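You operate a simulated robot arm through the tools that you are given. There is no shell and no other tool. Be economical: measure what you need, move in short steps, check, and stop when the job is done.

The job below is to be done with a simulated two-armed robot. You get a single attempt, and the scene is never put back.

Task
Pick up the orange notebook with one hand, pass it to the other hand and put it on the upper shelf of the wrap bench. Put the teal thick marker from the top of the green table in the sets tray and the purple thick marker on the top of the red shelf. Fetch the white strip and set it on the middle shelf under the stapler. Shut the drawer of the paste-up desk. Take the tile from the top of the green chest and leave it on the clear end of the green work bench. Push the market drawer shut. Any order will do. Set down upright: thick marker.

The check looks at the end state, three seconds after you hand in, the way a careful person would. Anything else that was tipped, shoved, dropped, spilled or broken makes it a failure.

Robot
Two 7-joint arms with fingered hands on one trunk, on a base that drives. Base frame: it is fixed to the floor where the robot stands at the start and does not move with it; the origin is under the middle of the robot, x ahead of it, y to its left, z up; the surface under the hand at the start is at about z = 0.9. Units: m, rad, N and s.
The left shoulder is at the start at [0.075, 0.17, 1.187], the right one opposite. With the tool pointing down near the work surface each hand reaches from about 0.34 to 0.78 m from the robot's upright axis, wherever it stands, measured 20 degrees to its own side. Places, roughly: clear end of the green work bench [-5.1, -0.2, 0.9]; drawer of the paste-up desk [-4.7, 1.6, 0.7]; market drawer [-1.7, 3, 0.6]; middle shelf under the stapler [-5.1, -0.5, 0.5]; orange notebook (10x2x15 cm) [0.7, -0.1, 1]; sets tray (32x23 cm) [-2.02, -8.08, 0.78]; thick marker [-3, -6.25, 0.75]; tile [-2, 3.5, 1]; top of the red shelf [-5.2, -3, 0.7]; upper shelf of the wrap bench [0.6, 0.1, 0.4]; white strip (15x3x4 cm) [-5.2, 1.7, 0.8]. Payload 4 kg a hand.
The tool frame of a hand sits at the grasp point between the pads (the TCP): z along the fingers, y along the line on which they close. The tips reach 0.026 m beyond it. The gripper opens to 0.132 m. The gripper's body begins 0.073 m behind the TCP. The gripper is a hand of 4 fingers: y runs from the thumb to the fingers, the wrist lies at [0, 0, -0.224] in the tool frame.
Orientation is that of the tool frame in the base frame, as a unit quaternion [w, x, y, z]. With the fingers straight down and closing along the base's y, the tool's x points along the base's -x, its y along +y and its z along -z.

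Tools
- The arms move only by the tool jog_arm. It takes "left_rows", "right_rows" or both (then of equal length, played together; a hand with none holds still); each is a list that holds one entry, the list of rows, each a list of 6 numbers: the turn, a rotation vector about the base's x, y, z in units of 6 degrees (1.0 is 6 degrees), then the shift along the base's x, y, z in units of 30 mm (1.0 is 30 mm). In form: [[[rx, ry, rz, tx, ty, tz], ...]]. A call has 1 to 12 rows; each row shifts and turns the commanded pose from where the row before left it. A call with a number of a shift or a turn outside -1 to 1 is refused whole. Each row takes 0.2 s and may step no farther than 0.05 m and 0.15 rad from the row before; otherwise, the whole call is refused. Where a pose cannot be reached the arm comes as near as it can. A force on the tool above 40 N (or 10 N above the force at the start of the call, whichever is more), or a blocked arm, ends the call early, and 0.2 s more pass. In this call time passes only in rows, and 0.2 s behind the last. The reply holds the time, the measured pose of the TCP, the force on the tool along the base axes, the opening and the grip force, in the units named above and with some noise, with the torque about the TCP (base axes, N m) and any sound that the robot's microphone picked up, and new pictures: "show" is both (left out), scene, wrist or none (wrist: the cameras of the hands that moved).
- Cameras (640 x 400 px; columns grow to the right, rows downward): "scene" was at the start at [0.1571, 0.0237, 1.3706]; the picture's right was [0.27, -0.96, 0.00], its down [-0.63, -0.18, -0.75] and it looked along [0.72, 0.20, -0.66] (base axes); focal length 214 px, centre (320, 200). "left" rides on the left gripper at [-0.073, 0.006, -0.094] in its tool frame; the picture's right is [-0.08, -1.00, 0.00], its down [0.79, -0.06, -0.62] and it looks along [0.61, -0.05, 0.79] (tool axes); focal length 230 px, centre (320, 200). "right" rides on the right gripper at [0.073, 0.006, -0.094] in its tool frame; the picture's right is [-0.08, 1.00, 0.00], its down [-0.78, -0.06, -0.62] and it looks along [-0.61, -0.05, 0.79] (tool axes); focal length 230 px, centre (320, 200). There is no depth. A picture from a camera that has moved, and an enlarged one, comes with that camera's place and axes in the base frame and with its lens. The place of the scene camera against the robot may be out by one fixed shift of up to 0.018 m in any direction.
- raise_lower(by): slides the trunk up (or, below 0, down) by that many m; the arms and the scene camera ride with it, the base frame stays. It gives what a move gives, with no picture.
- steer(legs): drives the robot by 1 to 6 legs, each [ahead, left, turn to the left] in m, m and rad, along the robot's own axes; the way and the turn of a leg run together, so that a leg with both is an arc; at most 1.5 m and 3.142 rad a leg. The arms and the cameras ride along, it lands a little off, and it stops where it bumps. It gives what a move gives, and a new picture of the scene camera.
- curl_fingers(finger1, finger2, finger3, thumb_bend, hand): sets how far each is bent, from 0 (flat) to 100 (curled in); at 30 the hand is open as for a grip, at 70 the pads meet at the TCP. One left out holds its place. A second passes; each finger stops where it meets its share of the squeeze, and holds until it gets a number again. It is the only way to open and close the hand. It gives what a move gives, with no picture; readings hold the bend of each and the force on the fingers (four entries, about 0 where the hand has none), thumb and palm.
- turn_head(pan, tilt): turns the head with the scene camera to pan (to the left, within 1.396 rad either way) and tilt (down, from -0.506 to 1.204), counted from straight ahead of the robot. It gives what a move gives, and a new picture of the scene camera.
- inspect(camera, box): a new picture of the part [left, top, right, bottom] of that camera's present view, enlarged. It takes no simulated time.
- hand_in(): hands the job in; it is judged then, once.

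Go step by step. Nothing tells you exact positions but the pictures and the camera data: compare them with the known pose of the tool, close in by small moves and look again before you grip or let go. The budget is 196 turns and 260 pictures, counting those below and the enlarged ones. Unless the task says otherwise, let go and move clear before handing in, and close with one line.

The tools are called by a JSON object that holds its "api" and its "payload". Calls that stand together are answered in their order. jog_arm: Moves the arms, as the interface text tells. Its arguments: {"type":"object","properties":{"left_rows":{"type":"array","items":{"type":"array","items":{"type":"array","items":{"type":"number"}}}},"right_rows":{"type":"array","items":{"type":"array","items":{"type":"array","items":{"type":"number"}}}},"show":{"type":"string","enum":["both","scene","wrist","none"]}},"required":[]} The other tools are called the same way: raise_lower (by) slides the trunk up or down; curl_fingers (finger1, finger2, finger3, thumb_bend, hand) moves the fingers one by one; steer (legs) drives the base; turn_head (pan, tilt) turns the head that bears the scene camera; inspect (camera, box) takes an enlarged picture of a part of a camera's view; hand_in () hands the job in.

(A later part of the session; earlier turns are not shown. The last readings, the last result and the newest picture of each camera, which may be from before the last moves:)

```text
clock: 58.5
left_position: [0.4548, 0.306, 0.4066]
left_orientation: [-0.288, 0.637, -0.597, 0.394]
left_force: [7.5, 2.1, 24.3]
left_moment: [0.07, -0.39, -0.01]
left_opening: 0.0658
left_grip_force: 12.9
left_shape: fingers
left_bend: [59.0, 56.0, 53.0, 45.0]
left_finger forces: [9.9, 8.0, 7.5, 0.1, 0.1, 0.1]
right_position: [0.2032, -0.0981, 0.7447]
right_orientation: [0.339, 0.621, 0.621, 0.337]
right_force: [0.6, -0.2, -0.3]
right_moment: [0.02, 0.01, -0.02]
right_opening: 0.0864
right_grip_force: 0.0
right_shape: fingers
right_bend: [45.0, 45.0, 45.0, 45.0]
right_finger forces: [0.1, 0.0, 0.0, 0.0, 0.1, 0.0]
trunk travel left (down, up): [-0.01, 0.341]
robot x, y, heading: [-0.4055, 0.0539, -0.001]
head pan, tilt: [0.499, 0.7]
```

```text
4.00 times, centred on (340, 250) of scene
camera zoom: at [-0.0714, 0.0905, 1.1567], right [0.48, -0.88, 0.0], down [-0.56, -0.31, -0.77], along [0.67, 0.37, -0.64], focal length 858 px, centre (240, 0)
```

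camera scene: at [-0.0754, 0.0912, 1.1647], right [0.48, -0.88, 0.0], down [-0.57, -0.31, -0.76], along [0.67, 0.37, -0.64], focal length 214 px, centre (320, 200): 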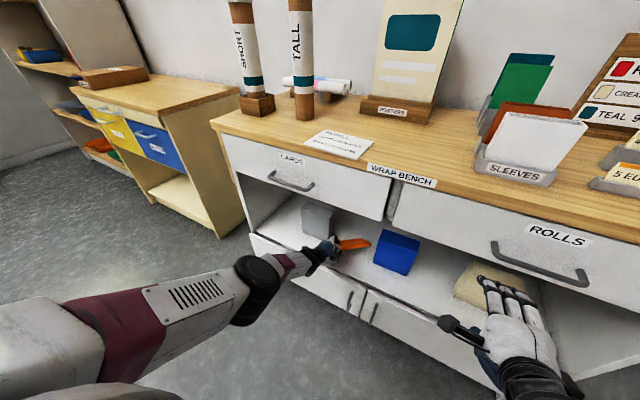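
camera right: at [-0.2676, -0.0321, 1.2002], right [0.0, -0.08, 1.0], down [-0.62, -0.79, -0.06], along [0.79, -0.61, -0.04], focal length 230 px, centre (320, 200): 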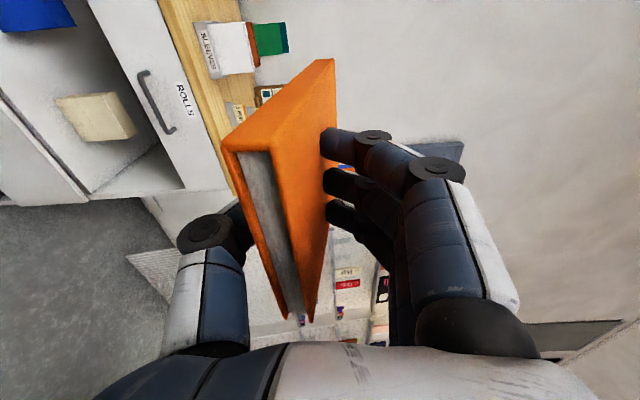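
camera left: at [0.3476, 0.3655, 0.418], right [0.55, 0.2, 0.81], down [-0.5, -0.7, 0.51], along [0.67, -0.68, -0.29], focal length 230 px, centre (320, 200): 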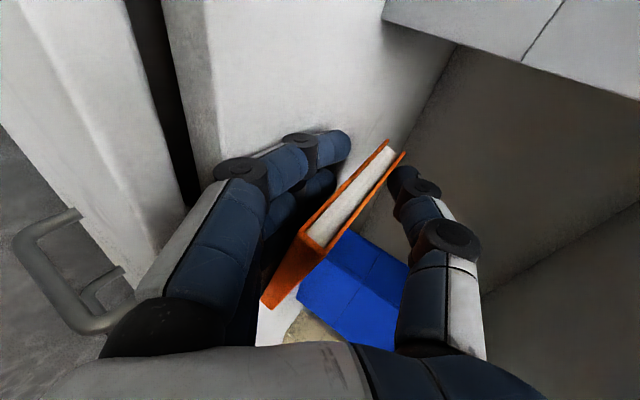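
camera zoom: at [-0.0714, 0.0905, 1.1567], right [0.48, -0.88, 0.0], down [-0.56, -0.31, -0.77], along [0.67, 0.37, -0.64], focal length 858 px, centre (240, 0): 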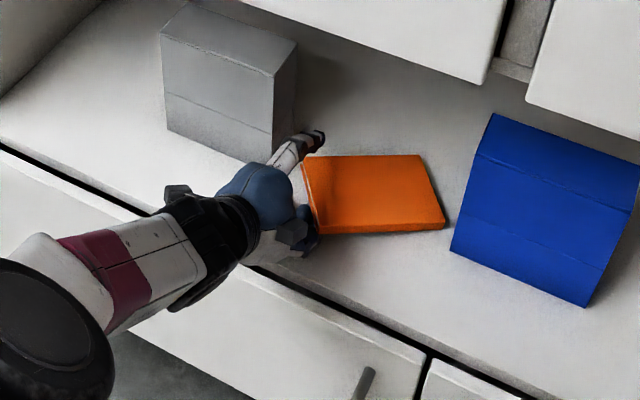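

{"api": "raise_lower", "payload": {"by": 0.01}}

{"api": "steer", "payload": {"legs": [[-0.05, 0.01, 0]]}}

{"api": "inspect", "payload": {"camera": "scene", "box": [260, 200, 420, 300]}}

```text
clock: 59.1
left_position: [0.4544, 0.3033, 0.4184]
left_orientation: [-0.289, 0.636, -0.597, 0.394]
left_force: [-5.2, -1.6, 9.3]
left_moment: [0.06, 0.26, 0.05]
left_opening: 0.079
left_grip_force: 4.7
left_shape: fingers
left_bend: [50.0, 48.0, 45.0, 45.0]
left_finger forces: [6.1, 2.9, 1.4, 0.0, 0.0, 0.1]
right_position: [0.2043, -0.0987, 0.753]
right_orientation: [0.338, 0.621, 0.622, 0.336]
right_force: [0.1, 0.6, 0.6]
right_moment: [0.01, -0.02, 0.0]
right_opening: 0.0864
right_grip_force: 0.0
right_shape: fingers
right_bend: [45.0, 45.0, 45.0, 45.0]
right_finger forces: [0.0, 0.0, 0.0, 0.1, 0.0, 0.0]
trunk travel left (down, up): [-0.02, 0.331]
robot x, y, heading: [-0.4065, 0.0493, 0.002]
head pan, tilt: [0.499, 0.7]
```

```text
clock: 60.0
left_position: [0.4073, 0.3152, 0.4209]
left_orientation: [-0.289, 0.636, -0.597, 0.395]
left_force: [-1.8, 0.4, 5.7]
left_moment: [0.14, 0.12, 0.01]
left_opening: 0.0812
left_grip_force: 2.8
left_shape: fingers
left_bend: [49.0, 46.0, 45.0, 45.0]
left_finger forces: [4.1, 1.6, 0.0, 0.0, 0.1, 0.0]
right_position: [0.1551, -0.0888, 0.7517]
right_orientation: [0.337, 0.622, 0.622, 0.337]
right_force: [0.1, 0.8, -0.3]
right_moment: [-0.01, 0.01, 0.02]
right_opening: 0.0865
right_grip_force: 0.0
right_shape: fingers
right_bend: [45.0, 45.0, 45.0, 45.0]
right_finger forces: [0.0, 0.0, 0.0, 0.1, 0.1, 0.0]
trunk travel left (down, up): [-0.02, 0.331]
robot x, y, heading: [-0.4564, 0.0591, 0.001]
head pan, tilt: [0.499, 0.7]
camera scene: at [-0.1279, 0.1011, 1.1674], right [0.48, -0.88, 0.0], down [-0.56, -0.31, -0.77], along [0.67, 0.37, -0.64], focal length 214 px, centre (320, 200)
```

scene: 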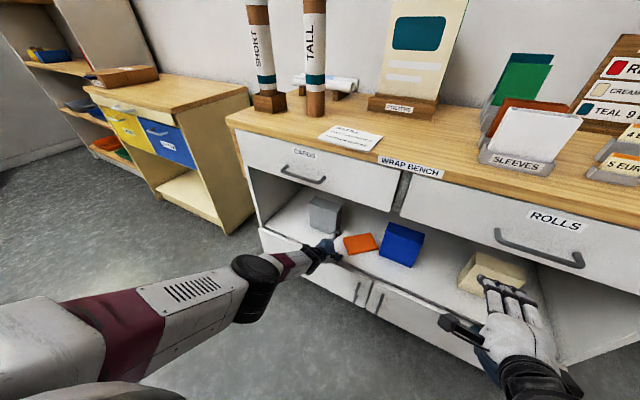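

```text
4.00 times, centred on (340, 250) of scene
camera zoom: at [-0.1279, 0.1011, 1.1674], right [0.48, -0.88, 0.0], down [-0.56, -0.31, -0.77], along [0.67, 0.37, -0.64], focal length 858 px, centre (240, 0)
```

zoom: 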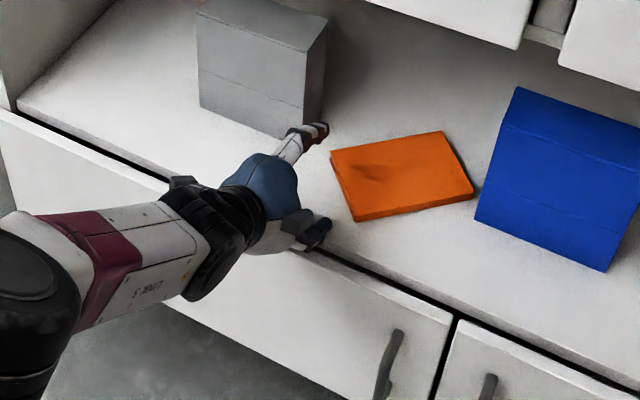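

The notebook now lies flat on the upper shelf between the boxes. I'll back out, raise the trunk and look around toward the next stations.

{"api": "steer", "payload": {"legs": [[-0.5, 0.0, 0]]}}

{"api": "raise_lower", "payload": {"by": 0.18}}

{"api": "turn_head", "payload": {"pan": 1.39, "tilt": 0.4}}

```text
clock: 62.9
left_position: [-0.0941, 0.3171, 0.4193]
left_orientation: [-0.29, 0.638, -0.595, 0.394]
left_force: [-0.3, -0.6, 0.0]
left_moment: [-0.02, 0.02, 0.01]
left_opening: 0.0867
left_grip_force: 0.0
left_shape: fingers
left_bend: [45.0, 45.0, 45.0, 45.0]
left_finger forces: [0.0, 0.0, 0.1, 0.0, 0.0, 0.1]
right_position: [-0.3444, -0.087, 0.7521]
right_orientation: [0.337, 0.621, 0.623, 0.337]
right_force: [0.2, -0.2, 0.2]
right_moment: [-0.04, 0.01, -0.02]
right_opening: 0.0865
right_grip_force: 0.1
right_shape: fingers
right_bend: [45.0, 45.0, 45.0, 45.0]
right_finger forces: [0.0, 0.0, 0.0, 0.1, 0.0, 0.0]
trunk travel left (down, up): [-0.02, 0.331]
robot x, y, heading: [-0.9564, 0.0545, 0.005]
head pan, tilt: [0.499, 0.7]
camera scene: at [-0.6277, 0.1011, 1.1674], right [0.48, -0.88, 0.0], down [-0.56, -0.31, -0.77], along [0.67, 0.37, -0.64], focal length 214 px, centre (320, 200)
```

scene: 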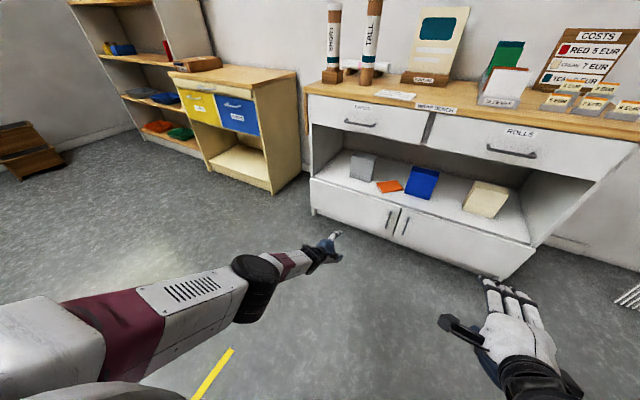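

```text
clock: 64.9
left_position: [-0.0161, 0.3163, 1.0141]
left_orientation: [-0.434, 0.515, -0.502, 0.543]
left_force: [0.2, -0.4, 0.5]
left_moment: [-0.01, -0.02, 0.01]
left_opening: 0.0869
left_grip_force: 0.0
left_shape: fingers
left_bend: [45.0, 45.0, 45.0, 45.0]
left_finger forces: [0.0, 0.1, 0.0, 0.0, 0.0, 0.1]
right_position: [-0.3431, -0.0867, 0.9315]
right_orientation: [0.336, 0.621, 0.624, 0.336]
right_force: [0.4, 0.2, -0.1]
right_moment: [0.05, -0.03, 0.03]
right_opening: 0.0863
right_grip_force: 0.1
right_shape: fingers
right_bend: [45.0, 45.0, 45.0, 45.0]
right_finger forces: [0.1, 0.1, 0.1, 0.1, 0.1, 0.0]
trunk travel left (down, up): [-0.2, 0.151]
robot x, y, heading: [-0.9553, 0.0532, 0.004]
head pan, tilt: [0.499, 0.7]
```

```text
clock: 66.1
left_position: [-0.0165, 0.317, 1.0164]
left_orientation: [-0.435, 0.515, -0.501, 0.543]
left_force: [0.4, 0.0, -0.2]
left_moment: [0.03, -0.01, 0.01]
left_opening: 0.0865
left_grip_force: 0.1
left_shape: fingers
left_bend: [45.0, 45.0, 45.0, 45.0]
left_finger forces: [0.1, 0.0, 0.1, 0.1, 0.0, 0.1]
right_position: [-0.344, -0.0877, 0.9322]
right_orientation: [0.337, 0.62, 0.623, 0.337]
right_force: [-0.3, 0.3, 0.4]
right_moment: [-0.03, 0.03, -0.04]
right_opening: 0.0867
right_grip_force: 0.2
right_shape: fingers
right_bend: [45.0, 45.0, 45.0, 45.0]
right_finger forces: [0.0, 0.0, 0.1, 0.1, 0.0, 0.0]
trunk travel left (down, up): [-0.2, 0.151]
robot x, y, heading: [-0.9542, 0.0554, 0.005]
head pan, tilt: [1.389, 0.4]
camera scene: at [-0.862, 0.1507, 1.399], right [0.98, -0.18, 0.0], down [-0.07, -0.38, -0.92], along [0.16, 0.91, -0.39], focal length 214 px, centre (320, 200)
```

scene: 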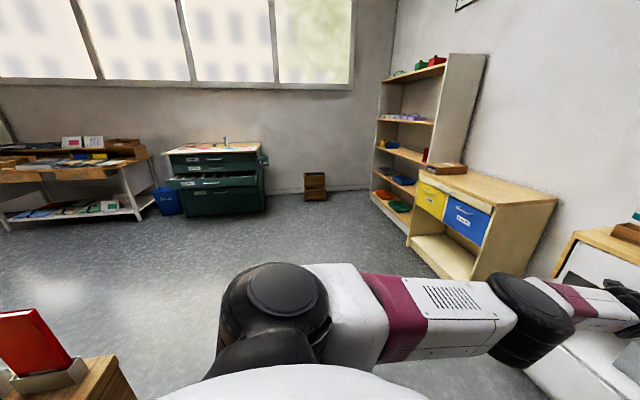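

I see the green chest with an open drawer to the left-ahead (around −1.8, 3.3), and a low table with a red item close to my left-rear. I'll fold the arms to a compact pointing-down pose before moving.

{"api": "jog_arm", "payload": {"left_rows": [[[0, 1, 0, -1, 0, 0.4], [0, 1, 0, -1, 0, 0.4], [0, 1, 0, -1, 0, 0.5], [0, 1, 0, -1, 0, 0.5], [0, 1, 0, -1, 0, 0.5], [0, 1, 0, -1, 0, 0.5], [0, 1, 0, -1, 0, 0.5], [0, 1, 0, -1, 0, 0.5], [0, 1, 0, -1, 0, 0.5], [0, 1, 0, -1, 0, 0.5], [0, 1, 0, -1, 0, 0.5], [0, 1, 0, -1, 0, 0.5]]], "right_rows": [[[0, 0.8, 0, -0.3, 0, 0.75], [0, 0.8, 0, -0.3, 0, 0.75], [0, 0.8, 0, -0.3, 0, 0.75], [0, 0.8, 0, -0.3, -0.2, 0.75], [0, 0.8, 0, -0.3, -0.2, 0.75], [0, 0.8, 0, -0.3, -0.2, 0.75], [0, 0.8, 0, -0.3, -0.2, 0.75], [0, 0.8, 0, -0.3, -0.2, 0.75], [0, 0.8, 0, -0.3, -0.2, 0.75], [0, 0.8, 0, -0.3, -0.2, 0.75], [0, 0.8, 0, -0.3, -0.2, 0.75], [0, 0.8, 0, -0.3, -0.2, 0.75]]], "show": "none"}}

{"api": "turn_head", "payload": {"pan": 1.39, "tilt": 0.9}}

{"api": "turn_head", "payload": {"pan": -1.39, "tilt": 0.6}}

```text
clock: 68.7
left_position: [-0.3284, 0.2854, 1.1215]
left_orientation: [-0.059, 0.728, -0.654, 0.197]
left_force: [-0.8, -0.1, -0.3]
left_moment: [-0.02, -0.01, 0.01]
left_opening: 0.0872
left_grip_force: 0.1
left_shape: fingers
left_bend: [45.0, 45.0, 45.0, 45.0]
left_finger forces: [0.0, 0.0, 0.0, 0.0, 0.1, 0.1]
left hand out of reach, approached as far as the arm can: row 1, 2, 3
right_position: [-0.4538, -0.1406, 1.2032]
right_orientation: [-0.004, 0.705, 0.709, -0.003]
right_force: [-0.2, 0.7, 0.0]
right_moment: [0.0, 0.0, -0.01]
right_opening: 0.0864
right_grip_force: 0.1
right_shape: fingers
right_bend: [45.0, 45.0, 45.0, 45.0]
right_finger forces: [0.0, 0.1, 0.1, 0.0, 0.0, 0.0]
trunk travel left (down, up): [-0.2, 0.151]
robot x, y, heading: [-0.9507, 0.0577, 0.001]
head pan, tilt: [1.389, 0.4]
```

```text
clock: 69.7
left_position: [-0.3267, 0.2845, 1.1216]
left_orientation: [-0.06, 0.728, -0.653, 0.198]
left_force: [-0.7, -0.2, -0.6]
left_moment: [0.02, -0.02, 0.01]
left_opening: 0.0871
left_grip_force: 0.0
left_shape: fingers
left_bend: [45.0, 45.0, 45.0, 45.0]
left_finger forces: [0.0, 0.0, 0.0, 0.0, 0.0, 0.0]
right_position: [-0.451, -0.139, 1.2025]
right_orientation: [-0.006, 0.706, 0.708, -0.004]
right_force: [-0.5, -0.2, 0.2]
right_moment: [0.03, 0.01, -0.01]
right_opening: 0.0868
right_grip_force: 0.0
right_shape: fingers
right_bend: [45.0, 45.0, 45.0, 45.0]
right_finger forces: [0.0, 0.1, 0.0, 0.0, 0.1, 0.1]
trunk travel left (down, up): [-0.2, 0.151]
robot x, y, heading: [-0.9546, 0.0582, 0.003]
head pan, tilt: [1.389, 0.901]
camera scene: at [-0.8652, 0.1338, 1.3561], right [0.98, -0.18, 0.0], down [-0.14, -0.77, -0.62], along [0.11, 0.61, -0.78], focal length 214 px, centre (320, 200)
```

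scene: 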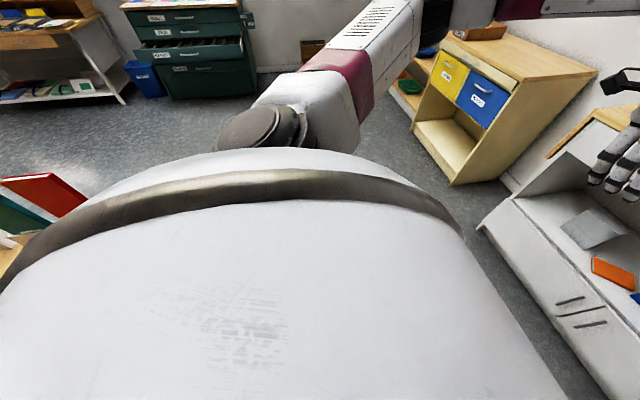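

```text
clock: 72.1
left_position: [-0.3271, 0.2849, 1.1211]
left_orientation: [-0.059, 0.729, -0.653, 0.197]
left_force: [-0.3, 0.1, 0.1]
left_moment: [0.03, -0.01, 0.02]
left_opening: 0.087
left_grip_force: 0.1
left_shape: fingers
left_bend: [45.0, 45.0, 45.0, 45.0]
left_finger forces: [0.0, 0.0, 0.0, 0.0, 0.0, 0.0]
right_position: [-0.4522, -0.1406, 1.2033]
right_orientation: [-0.003, 0.706, 0.708, -0.003]
right_force: [0.2, 0.2, 0.0]
right_moment: [0.0, 0.02, 0.01]
right_opening: 0.0868
right_grip_force: 0.1
right_shape: fingers
right_bend: [45.0, 45.0, 45.0, 45.0]
right_finger forces: [0.0, 0.0, 0.0, 0.0, 0.0, 0.1]
trunk travel left (down, up): [-0.2, 0.151]
robot x, y, heading: [-0.9538, 0.0565, 0.008]
head pan, tilt: [-1.389, 0.6]
camera scene: at [-0.8622, -0.0273, 1.3808], right [-0.98, -0.18, 0.0], down [-0.1, 0.56, -0.83], along [0.15, -0.81, -0.56], focal length 214 px, centre (320, 200)
```

scene: 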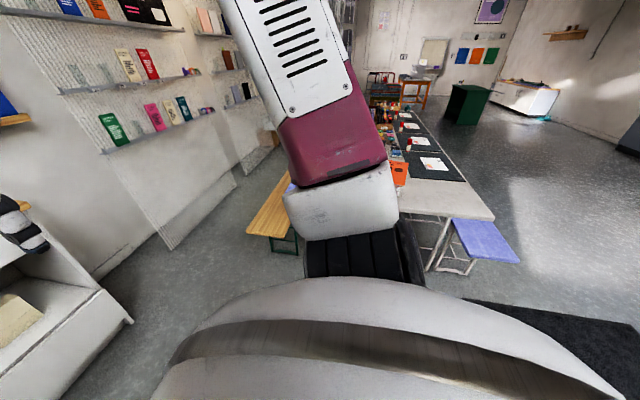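

A table sits to my left-rear and a long table behind. I'll sidestep left past it, then turn to face the green chest.

{"api": "turn_head", "payload": {"pan": 0.0, "tilt": 0.6}}

{"api": "steer", "payload": {"legs": [[0.12, 0.8, 0], [0, 0.85, 0], [0, 0, 1.571]]}}

```text
clock: 73.6
left_position: [-0.3261, 0.2847, 1.1218]
left_orientation: [-0.06, 0.728, -0.654, 0.197]
left_force: [0.4, 0.3, -0.1]
left_moment: [0.0, -0.02, 0.01]
left_opening: 0.0872
left_grip_force: 0.0
left_shape: fingers
left_bend: [45.0, 45.0, 45.0, 45.0]
left_finger forces: [0.0, 0.0, 0.0, 0.0, 0.0, 0.0]
right_position: [-0.4523, -0.1413, 1.2031]
right_orientation: [-0.005, 0.706, 0.709, -0.004]
right_force: [-0.1, 0.1, -0.3]
right_moment: [0.01, 0.01, 0.04]
right_opening: 0.0867
right_grip_force: 0.0
right_shape: fingers
right_bend: [45.0, 45.0, 45.0, 45.0]
right_finger forces: [0.0, 0.1, 0.0, 0.0, 0.0, 0.0]
trunk travel left (down, up): [-0.2, 0.151]
robot x, y, heading: [-0.9525, 0.0558, -0.0]
head pan, tilt: [0.0, 0.6]
camera scene: at [-0.7901, 0.0597, 1.3808], right [0.0, -1.0, 0.0], down [-0.56, 0.0, -0.83], along [0.83, 0.0, -0.56], focal length 214 px, centre (320, 200)
```

scene: 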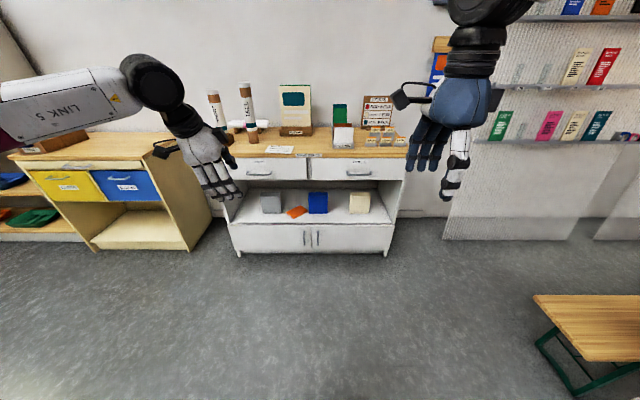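

```text
clock: 75.6
left_position: [-0.3178, 0.356, 1.1208]
left_orientation: [-0.061, 0.731, -0.65, 0.197]
left_force: [0.1, -0.3, -0.2]
left_moment: [0.0, 0.0, 0.0]
left_opening: 0.0872
left_grip_force: 0.0
left_shape: fingers
left_bend: [45.0, 45.0, 45.0, 45.0]
left_finger forces: [0.1, 0.0, 0.1, 0.1, 0.0, 0.0]
right_position: [-0.4375, -0.0687, 1.2031]
right_orientation: [-0.005, 0.703, 0.712, -0.004]
right_force: [-1.0, -0.4, -0.3]
right_moment: [0.01, 0.01, -0.03]
right_opening: 0.0869
right_grip_force: 0.1
right_shape: fingers
right_bend: [45.0, 45.0, 45.0, 45.0]
right_finger forces: [0.0, 0.0, 0.0, 0.0, 0.1, 0.1]
trunk travel left (down, up): [-0.2, 0.151]
robot x, y, heading: [-0.944, 0.1215, 0.01]
head pan, tilt: [0.0, 0.6]
stopped in leg 1: the robot was blocked; the commanded pose is now the measured one
camera scene: at [-0.7783, 0.1282, 1.3807], right [0.01, -1.0, 0.0], down [-0.57, -0.01, -0.82], along [0.82, 0.01, -0.57], focal length 214 px, centre (320, 200)
```

scene: 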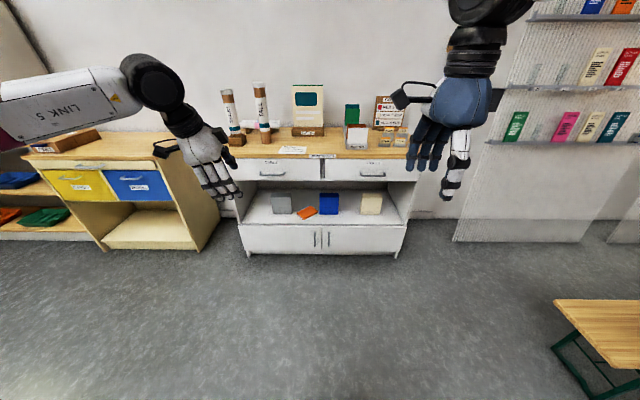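

I bumped something at my left-rear. I'll step away from it, go forward, and then sidestep left.

{"api": "steer", "payload": {"legs": [[0.0, -0.05, 0], [0.4, 0, 0], [0, 0.6, 0], [0, 0.8, 0]]}}

```text
clock: 91.2
left_position: [0.0698, 1.7163, 1.1215]
left_orientation: [-0.06, 0.73, -0.651, 0.197]
left_force: [-0.2, 0.8, 0.4]
left_moment: [0.0, -0.02, 0.01]
left_opening: 0.0873
left_grip_force: 0.0
left_shape: fingers
left_bend: [45.0, 45.0, 45.0, 45.0]
left_finger forces: [0.0, 0.0, 0.0, 0.0, 0.0, 0.0]
right_position: [-0.051, 1.2908, 1.2026]
right_orientation: [-0.005, 0.703, 0.711, -0.004]
right_force: [-0.1, -0.4, 0.6]
right_moment: [-0.01, 0.0, 0.02]
right_opening: 0.0869
right_grip_force: 0.0
right_shape: fingers
right_bend: [45.0, 45.0, 45.0, 45.0]
right_finger forces: [0.1, 0.0, 0.0, 0.1, 0.0, 0.1]
trunk travel left (down, up): [-0.2, 0.151]
robot x, y, heading: [-0.5541, 1.4869, 0.014]
head pan, tilt: [0.0, 0.6]
camera scene: at [-0.3908, 1.4884, 1.3808], right [0.01, -1.0, 0.0], down [-0.56, -0.01, -0.83], along [0.83, 0.01, -0.56], focal length 214 px, centre (320, 200)
```

scene: 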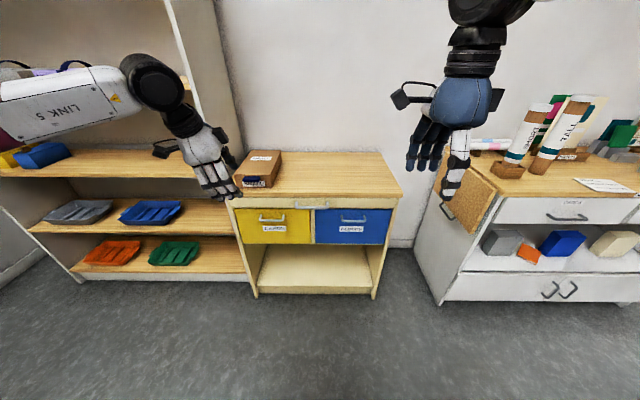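

{"api": "steer", "payload": {"legs": [[-0.15, 0.1, 0], [0, 0, 1.557]]}}

```text
clock: 96.6
left_position: [-0.936, 2.2117, 1.1219]
left_orientation: [-0.182, 0.977, 0.056, 0.097]
left_force: [0.1, -0.3, -0.2]
left_moment: [-0.02, 0.01, 0.02]
left_opening: 0.0872
left_grip_force: 0.0
left_shape: fingers
left_bend: [45.0, 45.0, 45.0, 45.0]
left_finger forces: [0.1, 0.0, 0.0, 0.0, 0.0, 0.0]
right_position: [-0.5091, 2.0866, 1.2024]
right_orientation: [0.0, -0.005, 1.0, -0.006]
right_force: [-0.2, 0.1, 0.1]
right_moment: [-0.01, -0.01, -0.02]
right_opening: 0.0867
right_grip_force: 0.1
right_shape: fingers
right_bend: [45.0, 45.0, 45.0, 45.0]
right_finger forces: [0.1, 0.2, 0.0, 0.0, 0.1, 0.0]
trunk travel left (down, up): [-0.2, 0.151]
robot x, y, heading: [-0.7046, 1.5844, 1.581]
head pan, tilt: [0.0, 0.6]
camera scene: at [-0.7071, 1.7494, 1.3808], right [1.0, 0.01, 0.0], down [0.0, -0.56, -0.83], along [-0.01, 0.83, -0.56], focal length 214 px, centre (320, 200)
```

scene: 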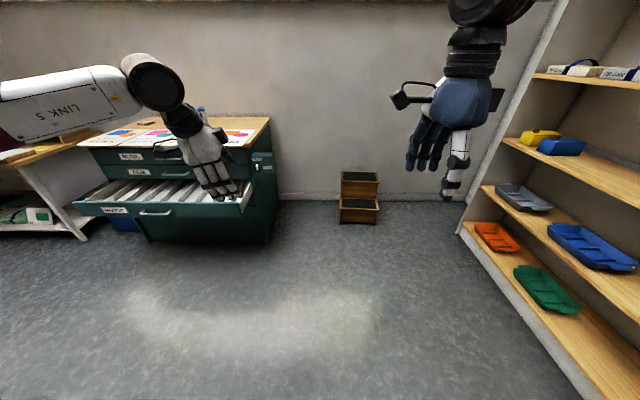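

The chest with the open MARKET drawer is to my left. I'll sidestep in front of it.

{"api": "steer", "payload": {"legs": [[0.1, 0.6, 0], [0, 0.45, 0]]}}

```text
clock: 106.4
left_position: [-1.9836, 2.3018, 1.1207]
left_orientation: [-0.182, 0.977, 0.057, 0.097]
left_force: [-0.1, 0.3, -0.2]
left_moment: [-0.01, -0.01, 0.02]
left_opening: 0.0871
left_grip_force: 0.0
left_shape: fingers
left_bend: [45.0, 45.0, 45.0, 45.0]
left_finger forces: [0.0, 0.0, 0.0, 0.1, 0.0, 0.1]
right_position: [-1.5572, 2.1806, 1.2033]
right_orientation: [-0.001, -0.005, 1.0, -0.006]
right_force: [0.3, 0.0, 0.1]
right_moment: [0.01, 0.04, 0.04]
right_opening: 0.0868
right_grip_force: 0.1
right_shape: fingers
right_bend: [45.0, 45.0, 45.0, 45.0]
right_finger forces: [0.0, 0.0, 0.0, 0.0, 0.0, 0.0]
trunk travel left (down, up): [-0.2, 0.151]
robot x, y, heading: [-1.7524, 1.6768, 1.581]
head pan, tilt: [0.0, 0.6]
camera scene: at [-1.7544, 1.8414, 1.3808], right [1.0, 0.01, 0.0], down [0.01, -0.56, -0.83], along [-0.01, 0.83, -0.56], focal length 214 px, centre (320, 200)
```

scene: 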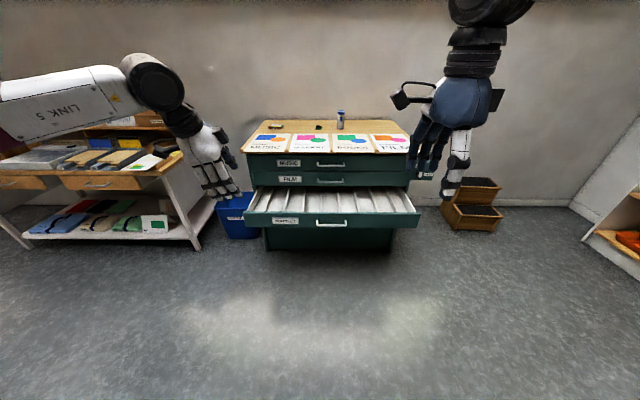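

{"api": "inspect", "payload": {"camera": "scene", "box": [230, 95, 430, 245]}}

```text
2.67 times, centred on (330, 170) of scene
camera zoom: at [-1.7544, 1.8414, 1.3808], right [1.0, 0.01, 0.0], down [0.01, -0.56, -0.83], along [-0.01, 0.83, -0.56], focal length 572 px, centre (293, 280)
```

zoom: 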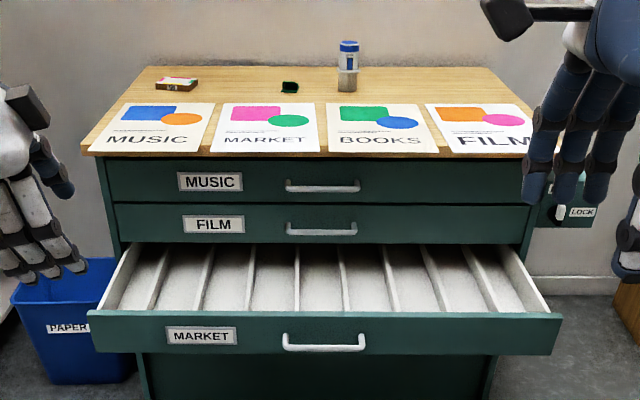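

The tile looks to be the small object at the chest's back-left (about −2.05, 3.3), and the MARKET drawer is open with its front at y≈2.78. I'll close the drawer first: lower the closed right hand in front of it.

{"api": "curl_fingers", "payload": {"hand": "right", "finger1": 70, "finger2": 70, "finger3": 70, "thumb_bend": 70}}

{"api": "jog_arm", "payload": {"right_rows": [[[0, 0, 0, -0.2, 0, -1], [0, 0, 0, -0.2, 0, -1], [0, 0, 0, -0.2, 0, -1], [0, 0, 0, -0.2, 0, -1], [0, 0, 0, -0.2, 0, -1], [0, 0, 0, -0.2, 0, -1], [0, 0, 0, -0.2, 0, -1], [0, 0, 0, -0.2, 0, -1], [0, 0, 0, -0.2, 0, -1], [0, 0, 0, -0.2, 0, -1], [0, 0, 0, -0.2, 0, -1], [0, 0, 0, -0.2, 0, -1]]], "show": "none"}}

{"api": "jog_arm", "payload": {"right_rows": [[[0, 0, 0, 0, 0, -1], [0, 0, 0, 0, 0, -1], [0, 0, 0, 0, 0, -1], [0, 0, 0, 0, 0, -1], [0, 0, 0, 0, 0, -1], [0, 0, 0, 0, 0, -1], [0, 0, 0, 0, 0, -1]]], "show": "none"}}

{"api": "steer", "payload": {"legs": [[0.48, 0, 0]]}}

```text
clock: 107.4
left_position: [-1.9833, 2.3014, 1.1217]
left_orientation: [-0.182, 0.977, 0.056, 0.097]
left_force: [-0.2, -0.1, -0.2]
left_moment: [0.03, -0.03, 0.05]
left_opening: 0.0871
left_grip_force: 0.0
left_shape: fingers
left_bend: [45.0, 45.0, 45.0, 45.0]
left_finger forces: [0.0, 0.0, 0.0, 0.1, 0.0, 0.0]
right_position: [-1.557, 2.179, 1.2031]
right_orientation: [-0.001, -0.005, 1.0, -0.007]
right_force: [-0.3, 0.5, 0.2]
right_moment: [0.02, 0.02, -0.01]
right_opening: 0.0148
right_grip_force: 0.0
right_shape: fingers
right_bend: [70.0, 70.0, 70.0, 70.0]
right_finger forces: [0.1, 0.0, 0.0, 0.0, 0.0, 0.0]
trunk travel left (down, up): [-0.2, 0.151]
robot x, y, heading: [-1.7546, 1.6763, 1.58]
head pan, tilt: [0.0, 0.6]
```

```text
clock: 110.0
left_position: [-1.9849, 2.3028, 1.1205]
left_orientation: [-0.182, 0.977, 0.057, 0.097]
left_force: [-0.3, -0.5, 0.4]
left_moment: [-0.01, 0.01, -0.05]
left_opening: 0.0867
left_grip_force: 0.1
left_shape: fingers
left_bend: [45.0, 45.0, 45.0, 45.0]
left_finger forces: [0.0, 0.0, 0.0, 0.0, 0.0, 0.0]
right_position: [-1.6295, 2.1814, 0.8413]
right_orientation: [-0.001, -0.006, 1.0, -0.006]
right_force: [-0.2, 0.6, -0.7]
right_moment: [0.0, -0.02, -0.03]
right_opening: 0.0147
right_grip_force: 0.2
right_shape: fingers
right_bend: [70.0, 70.0, 70.0, 70.0]
right_finger forces: [0.1, 0.0, 0.1, 0.1, 0.0, 0.1]
trunk travel left (down, up): [-0.2, 0.151]
robot x, y, heading: [-1.7545, 1.679, 1.579]
head pan, tilt: [0.0, 0.6]
```

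```text
clock: 111.6
left_position: [-1.9828, 2.3024, 1.1214]
left_orientation: [-0.182, 0.977, 0.057, 0.096]
left_force: [-0.9, 0.2, 0.1]
left_moment: [-0.03, 0.01, -0.03]
left_opening: 0.0872
left_grip_force: 0.0
left_shape: fingers
left_bend: [45.0, 45.0, 45.0, 45.0]
left_finger forces: [0.1, 0.1, 0.0, 0.0, 0.1, 0.0]
right_position: [-1.63, 2.1812, 0.632]
right_orientation: [-0.001, -0.006, 1.0, -0.005]
right_force: [0.7, -0.1, 0.0]
right_moment: [-0.01, 0.01, 0.0]
right_opening: 0.0145
right_grip_force: 0.1
right_shape: fingers
right_bend: [70.0, 70.0, 70.0, 70.0]
right_finger forces: [0.0, 0.0, 0.0, 0.0, 0.0, 0.0]
trunk travel left (down, up): [-0.2, 0.151]
robot x, y, heading: [-1.7516, 1.6765, 1.582]
head pan, tilt: [0.0, 0.6]
```

```text
clock: 114.4
left_position: [-1.9943, 2.7785, 1.1227]
left_orientation: [-0.182, 0.977, 0.06, 0.095]
left_force: [-0.5, 0.4, 0.1]
left_moment: [-0.04, -0.03, 0.01]
left_opening: 0.0872
left_grip_force: 0.1
left_shape: fingers
left_bend: [45.0, 45.0, 45.0, 45.0]
left_finger forces: [0.1, 0.0, 0.0, 0.0, 0.0, 0.0]
right_position: [-1.6392, 2.6602, 0.6316]
right_orientation: [-0.001, -0.009, 1.0, -0.006]
right_force: [0.6, -0.3, 0.3]
right_moment: [0.03, 0.01, -0.02]
right_opening: 0.0145
right_grip_force: 0.0
right_shape: fingers
right_bend: [70.0, 70.0, 70.0, 70.0]
right_finger forces: [0.0, 0.1, 0.1, 0.0, 0.0, 0.0]
trunk travel left (down, up): [-0.2, 0.151]
robot x, y, heading: [-1.7587, 2.1515, 1.59]
head pan, tilt: [0.0, 0.6]
camera scene: at [-1.7618, 2.3191, 1.3807], right [1.0, 0.02, 0.0], down [0.01, -0.57, -0.82], along [-0.01, 0.82, -0.57], focal length 214 px, centre (320, 200)
```

scene: 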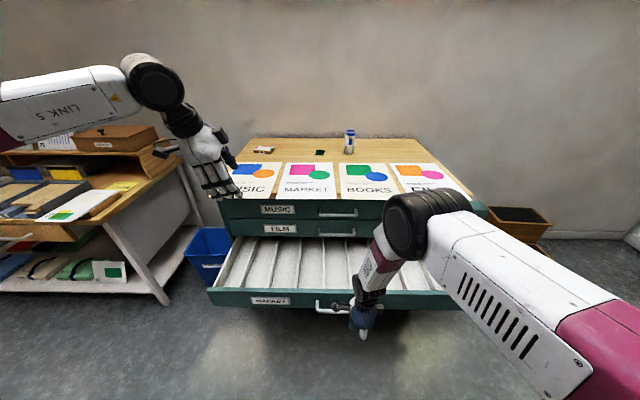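

The closed hand is at the drawer's height. I'll drive forward to push.

{"api": "steer", "payload": {"legs": [[0.2, 0, 0]]}}

```text
clock: 116.0
left_position: [-1.9977, 2.9779, 1.1212]
left_orientation: [-0.182, 0.977, 0.059, 0.097]
left_force: [0.5, 0.1, -0.1]
left_moment: [-0.03, 0.04, -0.01]
left_opening: 0.0873
left_grip_force: 0.1
left_shape: fingers
left_bend: [45.0, 45.0, 45.0, 45.0]
left_finger forces: [0.0, 0.0, 0.1, 0.1, 0.0, 0.1]
right_position: [-1.6431, 2.8589, 0.6327]
right_orientation: [-0.001, -0.008, 1.0, -0.006]
right_force: [0.0, -0.4, 0.0]
right_moment: [-0.01, -0.05, 0.0]
right_opening: 0.0139
right_grip_force: 0.0
right_shape: fingers
right_bend: [70.0, 70.0, 70.0, 70.0]
right_finger forces: [0.0, 0.0, 0.1, 0.1, 0.0, 0.0]
trunk travel left (down, up): [-0.2, 0.151]
robot x, y, heading: [-1.7623, 2.3529, 1.582]
head pan, tilt: [0.0, 0.6]
camera scene: at [-1.7652, 2.5187, 1.3807], right [1.0, 0.02, 0.0], down [0.01, -0.57, -0.82], along [-0.01, 0.82, -0.57], focal length 214 px, centre (320, 200)
```

scene: 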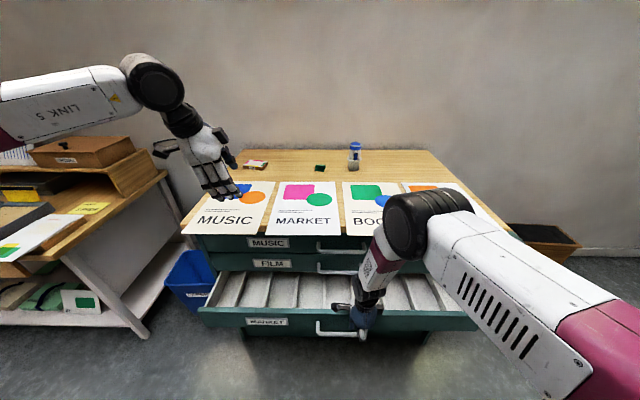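

The drawer is moving with the hand. I'll keep pushing until it seats.

{"api": "steer", "payload": {"legs": [[0.13, 0, 0]]}}

```text
clock: 117.4
left_position: [-1.9989, 3.1039, 1.1221]
left_orientation: [-0.182, 0.977, 0.059, 0.096]
left_force: [-0.1, -0.2, 0.4]
left_moment: [0.01, 0.03, -0.01]
left_opening: 0.087
left_grip_force: 0.0
left_shape: fingers
left_bend: [45.0, 45.0, 45.0, 45.0]
left_finger forces: [0.0, 0.0, 0.0, 0.0, 0.0, 0.0]
right_position: [-1.6444, 2.9735, 0.6286]
right_orientation: [0.002, -0.009, 1.0, -0.019]
right_force: [-1.2, -0.8, -1.2]
right_moment: [0.06, -0.01, -0.03]
right_opening: 0.014
right_grip_force: 0.4
right_shape: fingers
right_bend: [70.0, 70.0, 70.0, 70.0]
right_finger forces: [0.1, 1.3, 0.2, 0.0, 0.0, 0.0]
trunk travel left (down, up): [-0.2, 0.151]
robot x, y, heading: [-1.7652, 2.4819, 1.586]
head pan, tilt: [0.0, 0.6]
stopped in leg 1: the force on the tool passed its limit at 56 N (the readings are from after the stop); the commanded pose is now the measured one
camera scene: at [-1.7673, 2.6451, 1.3808], right [1.0, 0.02, 0.0], down [0.01, -0.56, -0.83], along [-0.01, 0.82, -0.56], focal length 214 px, centre (320, 200)
```

scene: 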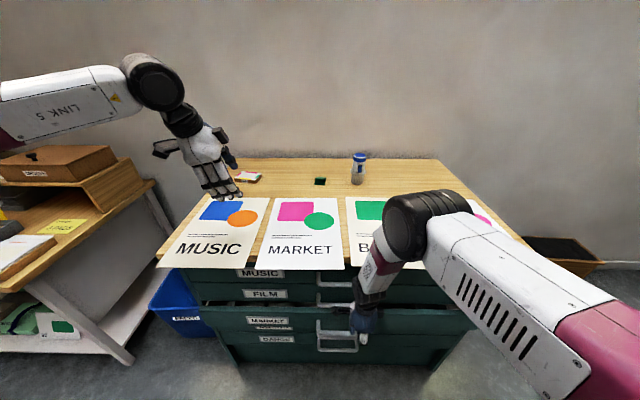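

{"api": "inspect", "payload": {"camera": "scene", "box": [180, 250, 500, 370]}}

{"api": "inspect", "payload": {"camera": "scene", "box": [200, 140, 380, 220]}}

```text
2.00 times, centred on (340, 310) of scene
camera zoom: at [-1.7673, 2.6451, 1.3808], right [1.0, 0.02, 0.0], down [0.01, -0.56, -0.83], along [-0.01, 0.82, -0.56], focal length 429 px, centre (280, -20)
```

zoom: 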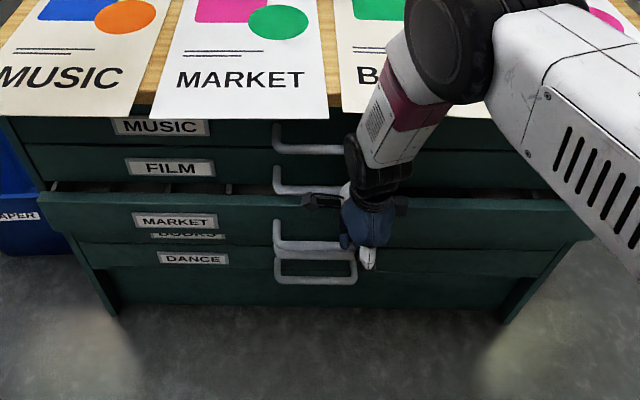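

```text
3.56 times, centred on (290, 180) of scene
camera zoom: at [-1.7673, 2.6451, 1.3808], right [1.0, 0.02, 0.0], down [0.01, -0.56, -0.83], along [-0.01, 0.82, -0.56], focal length 763 px, centre (427, 271)
```

zoom: 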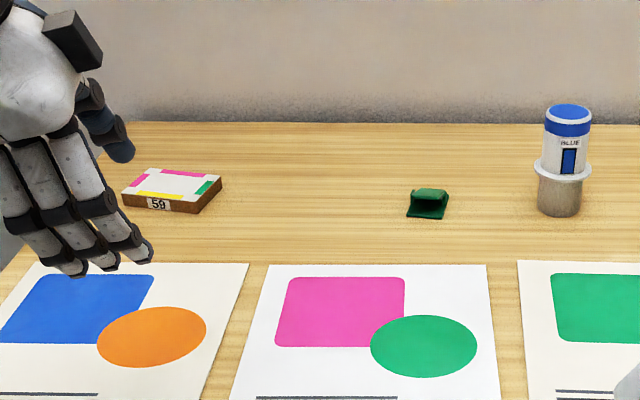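

The drawer is still a couple of cm open; the hand's body likely met the upper handles. I'll back off, tilt the fingers forward, and push with the fingertips.

{"api": "steer", "payload": {"legs": [[-0.15, 0, 0]]}}

{"api": "jog_arm", "payload": {"right_rows": [[[1, 0, 0, 0, 0, 0], [1, 0, 0, 0, 0, 0], [1, 0, 0, 0, 0, 0], [1, 0, 0, 0, 0, 0], [1, 0, 0, 0, 0, 0], [1, 0, 0, 0, 0, 0], [1, 0, 0, 0, 0, 0], [1, 0, 0, 0, 0, 0], [1, 0, 0, 0, 0, 0], [1, 0, 0, 0, 0, 0]]], "show": "scene"}}

```text
clock: 118.8
left_position: [-1.9978, 2.9541, 1.1227]
left_orientation: [-0.183, 0.976, 0.06, 0.096]
left_force: [-0.2, -0.9, -0.2]
left_moment: [-0.02, 0.0, 0.0]
left_opening: 0.087
left_grip_force: 0.0
left_shape: fingers
left_bend: [45.0, 45.0, 45.0, 45.0]
left_finger forces: [0.0, 0.0, 0.0, 0.0, 0.0, 0.1]
right_position: [-1.6411, 2.8244, 0.6293]
right_orientation: [0.0, -0.01, 1.0, -0.018]
right_force: [-1.1, -0.4, 0.0]
right_moment: [-0.02, 0.01, 0.02]
right_opening: 0.014
right_grip_force: 0.0
right_shape: fingers
right_bend: [70.0, 70.0, 70.0, 70.0]
right_finger forces: [0.0, 0.0, 0.0, 0.0, 0.0, 0.1]
trunk travel left (down, up): [-0.2, 0.151]
robot x, y, heading: [-1.7602, 2.3318, 1.59]
head pan, tilt: [0.0, 0.6]
camera scene: at [-1.7648, 2.4948, 1.381], right [1.0, 0.02, 0.0], down [0.01, -0.56, -0.83], along [-0.01, 0.83, -0.56], focal length 214 px, centre (320, 200)
```

scene: 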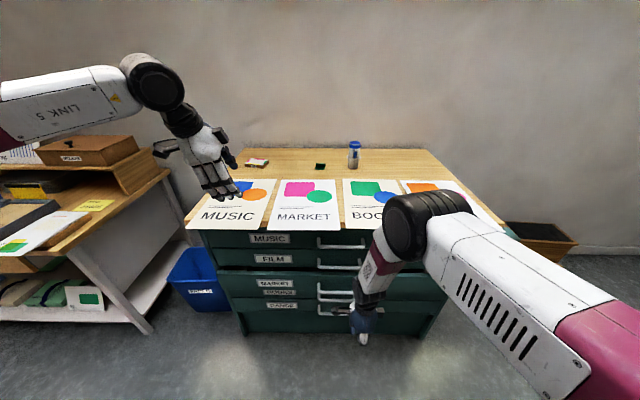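

```text
clock: 121.2
left_position: [-1.9984, 2.9555, 1.1215]
left_orientation: [-0.182, 0.977, 0.06, 0.095]
left_force: [0.9, -0.6, -0.7]
left_moment: [0.01, 0.05, -0.01]
left_opening: 0.0869
left_grip_force: 0.1
left_shape: fingers
left_bend: [45.0, 45.0, 45.0, 45.0]
left_finger forces: [0.1, 0.0, 0.0, 0.0, 0.0, 0.0]
right_position: [-1.5959, 2.8399, 0.6318]
right_orientation: [0.034, 0.021, 0.871, 0.489]
right_force: [-0.5, -0.3, -0.5]
right_moment: [-0.03, 0.02, -0.02]
right_opening: 0.0141
right_grip_force: 0.0
right_shape: fingers
right_bend: [70.0, 70.0, 70.0, 70.0]
right_finger forces: [0.0, 0.0, 0.1, 0.0, 0.1, 0.0]
trunk travel left (down, up): [-0.2, 0.151]
robot x, y, heading: [-1.7618, 2.3292, 1.592]
head pan, tilt: [0.0, 0.6]
stopped in row 10 (right hand): the arm was blocked; the commanded pose is now the measured one
camera scene: at [-1.7646, 2.4959, 1.3808], right [1.0, 0.02, 0.0], down [0.01, -0.56, -0.83], along [-0.01, 0.82, -0.56], focal length 214 px, centre (320, 200)
```

scene: 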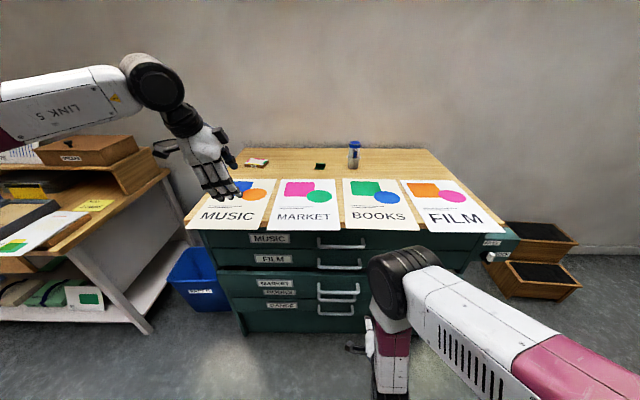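

{"api": "steer", "payload": {"legs": [[0.22, 0, 0]]}}

{"api": "inspect", "payload": {"camera": "scene", "box": [180, 240, 500, 400]}}

```text
clock: 122.8
left_position: [-2.0019, 3.1627, 1.1226]
left_orientation: [-0.182, 0.977, 0.061, 0.096]
left_force: [-0.5, -0.2, 0.7]
left_moment: [-0.01, 0.01, -0.01]
left_opening: 0.0871
left_grip_force: 0.0
left_shape: fingers
left_bend: [45.0, 45.0, 45.0, 45.0]
left_finger forces: [0.0, 0.1, 0.0, 0.1, 0.0, 0.1]
right_position: [-1.6012, 3.0376, 0.6248]
right_orientation: [0.035, 0.022, 0.879, 0.475]
right_force: [-2.6, -2.1, -14.6]
right_moment: [0.33, -0.49, 0.0]
right_opening: 0.0115
right_grip_force: 6.8
right_shape: fingers
right_bend: [70.0, 70.0, 70.0, 70.0]
right_finger forces: [13.0, 0.0, 0.0, 0.0, 0.1, 0.0]
trunk travel left (down, up): [-0.2, 0.151]
robot x, y, heading: [-1.7658, 2.5391, 1.593]
head pan, tilt: [0.0, 0.6]
stopped in leg 1: the force on the tool passed its limit at 52 N (the readings are from after the stop); the commanded pose is now the measured one
camera scene: at [-1.7688, 2.7038, 1.3808], right [1.0, 0.02, 0.0], down [0.01, -0.57, -0.82], along [-0.02, 0.82, -0.57], focal length 214 px, centre (320, 200)
```

scene: 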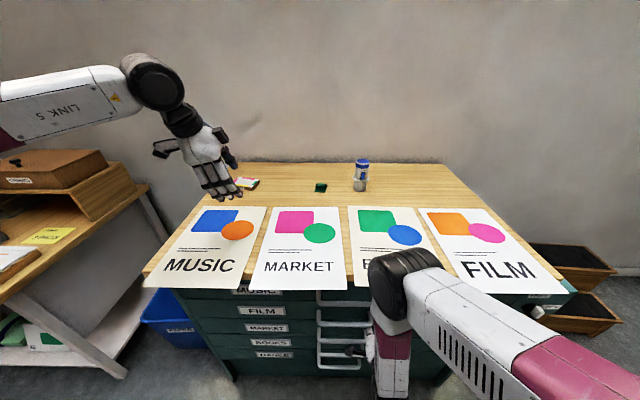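

```text
2.00 times, centred on (340, 320) of scene
camera zoom: at [-1.7688, 2.7038, 1.3808], right [1.0, 0.02, 0.0], down [0.01, -0.57, -0.82], along [-0.02, 0.82, -0.57], focal length 429 px, centre (280, -40)
```

zoom: 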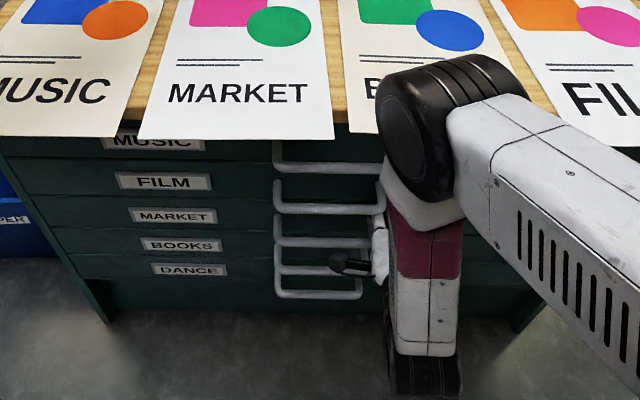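

The MARKET drawer is flush now. The hand is pressing slightly upward, so I'll ease down, then back away and verify.

{"api": "jog_arm", "payload": {"right_rows": [[[0, 0, 0, 0, -0.5, -0.2], [0, 0, 0, 0, -0.7, -0.2], [0, 0, 0, 0, -1, 0], [0, 0, 0, 0, -1, 0]]], "show": "none"}}

{"api": "steer", "payload": {"legs": [[-0.2, 0, 0]]}}

{"api": "inspect", "payload": {"camera": "scene", "box": [180, 220, 500, 380]}}

```text
clock: 123.8
left_position: [-2.0016, 3.1615, 1.1226]
left_orientation: [-0.182, 0.977, 0.06, 0.096]
left_force: [0.0, -0.2, 0.5]
left_moment: [0.01, 0.03, -0.02]
left_opening: 0.0872
left_grip_force: 0.1
left_shape: fingers
left_bend: [45.0, 45.0, 45.0, 45.0]
left_finger forces: [0.0, 0.0, 0.0, 0.0, 0.0, 0.1]
right_position: [-1.5996, 2.942, 0.615]
right_orientation: [0.034, 0.022, 0.878, 0.477]
right_force: [-0.3, -0.4, -0.7]
right_moment: [-0.03, -0.01, -0.01]
right_opening: 0.0142
right_grip_force: 0.0
right_shape: fingers
right_bend: [70.0, 70.0, 70.0, 70.0]
right_finger forces: [0.1, 0.0, 0.0, 0.1, 0.1, 0.0]
trunk travel left (down, up): [-0.2, 0.151]
robot x, y, heading: [-1.7603, 2.5409, 1.589]
head pan, tilt: [0.0, 0.6]
```

```text
clock: 125.4
left_position: [-1.9986, 2.9654, 1.1233]
left_orientation: [-0.183, 0.977, 0.06, 0.096]
left_force: [0.6, 0.3, -0.8]
left_moment: [0.02, 0.02, 0.0]
left_opening: 0.0869
left_grip_force: 0.1
left_shape: fingers
left_bend: [45.0, 45.0, 45.0, 45.0]
left_finger forces: [0.1, 0.0, 0.0, 0.0, 0.0, 0.0]
right_position: [-1.5977, 2.7461, 0.6149]
right_orientation: [0.033, 0.022, 0.877, 0.478]
right_force: [-0.3, -0.9, 0.4]
right_moment: [0.0, 0.05, 0.02]
right_opening: 0.0143
right_grip_force: 0.1
right_shape: fingers
right_bend: [70.0, 70.0, 70.0, 70.0]
right_finger forces: [0.1, 0.0, 0.0, 0.0, 0.0, 0.1]
trunk travel left (down, up): [-0.2, 0.151]
robot x, y, heading: [-1.7611, 2.3438, 1.592]
head pan, tilt: [0.0, 0.6]
camera scene: at [-1.7652, 2.5064, 1.3809], right [1.0, 0.02, 0.0], down [0.01, -0.56, -0.83], along [-0.02, 0.83, -0.56], focal length 214 px, centre (320, 200)
```

scene: 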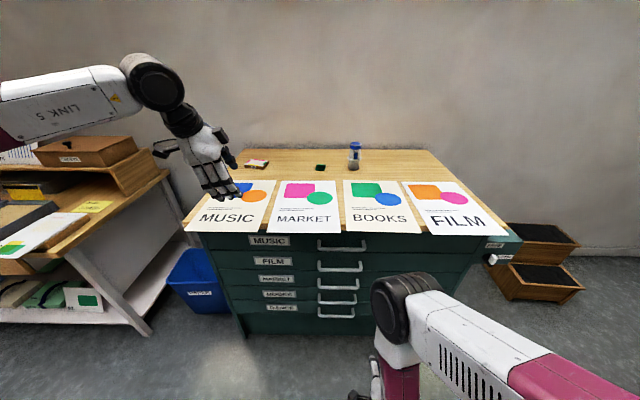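

```text
2.00 times, centred on (340, 300) of scene
camera zoom: at [-1.7652, 2.5064, 1.3809], right [1.0, 0.02, 0.0], down [0.01, -0.56, -0.83], along [-0.02, 0.83, -0.56], focal length 429 px, centre (280, 0)
```

zoom: 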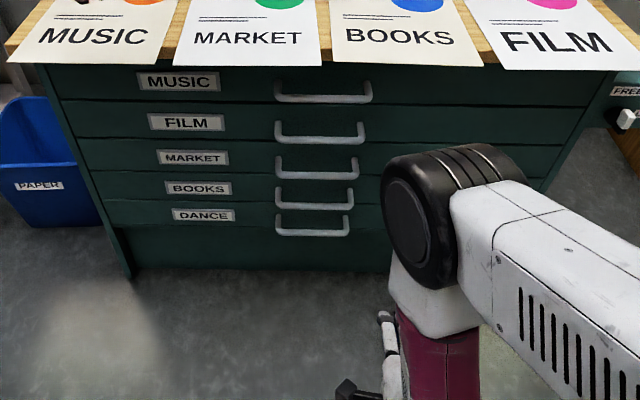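

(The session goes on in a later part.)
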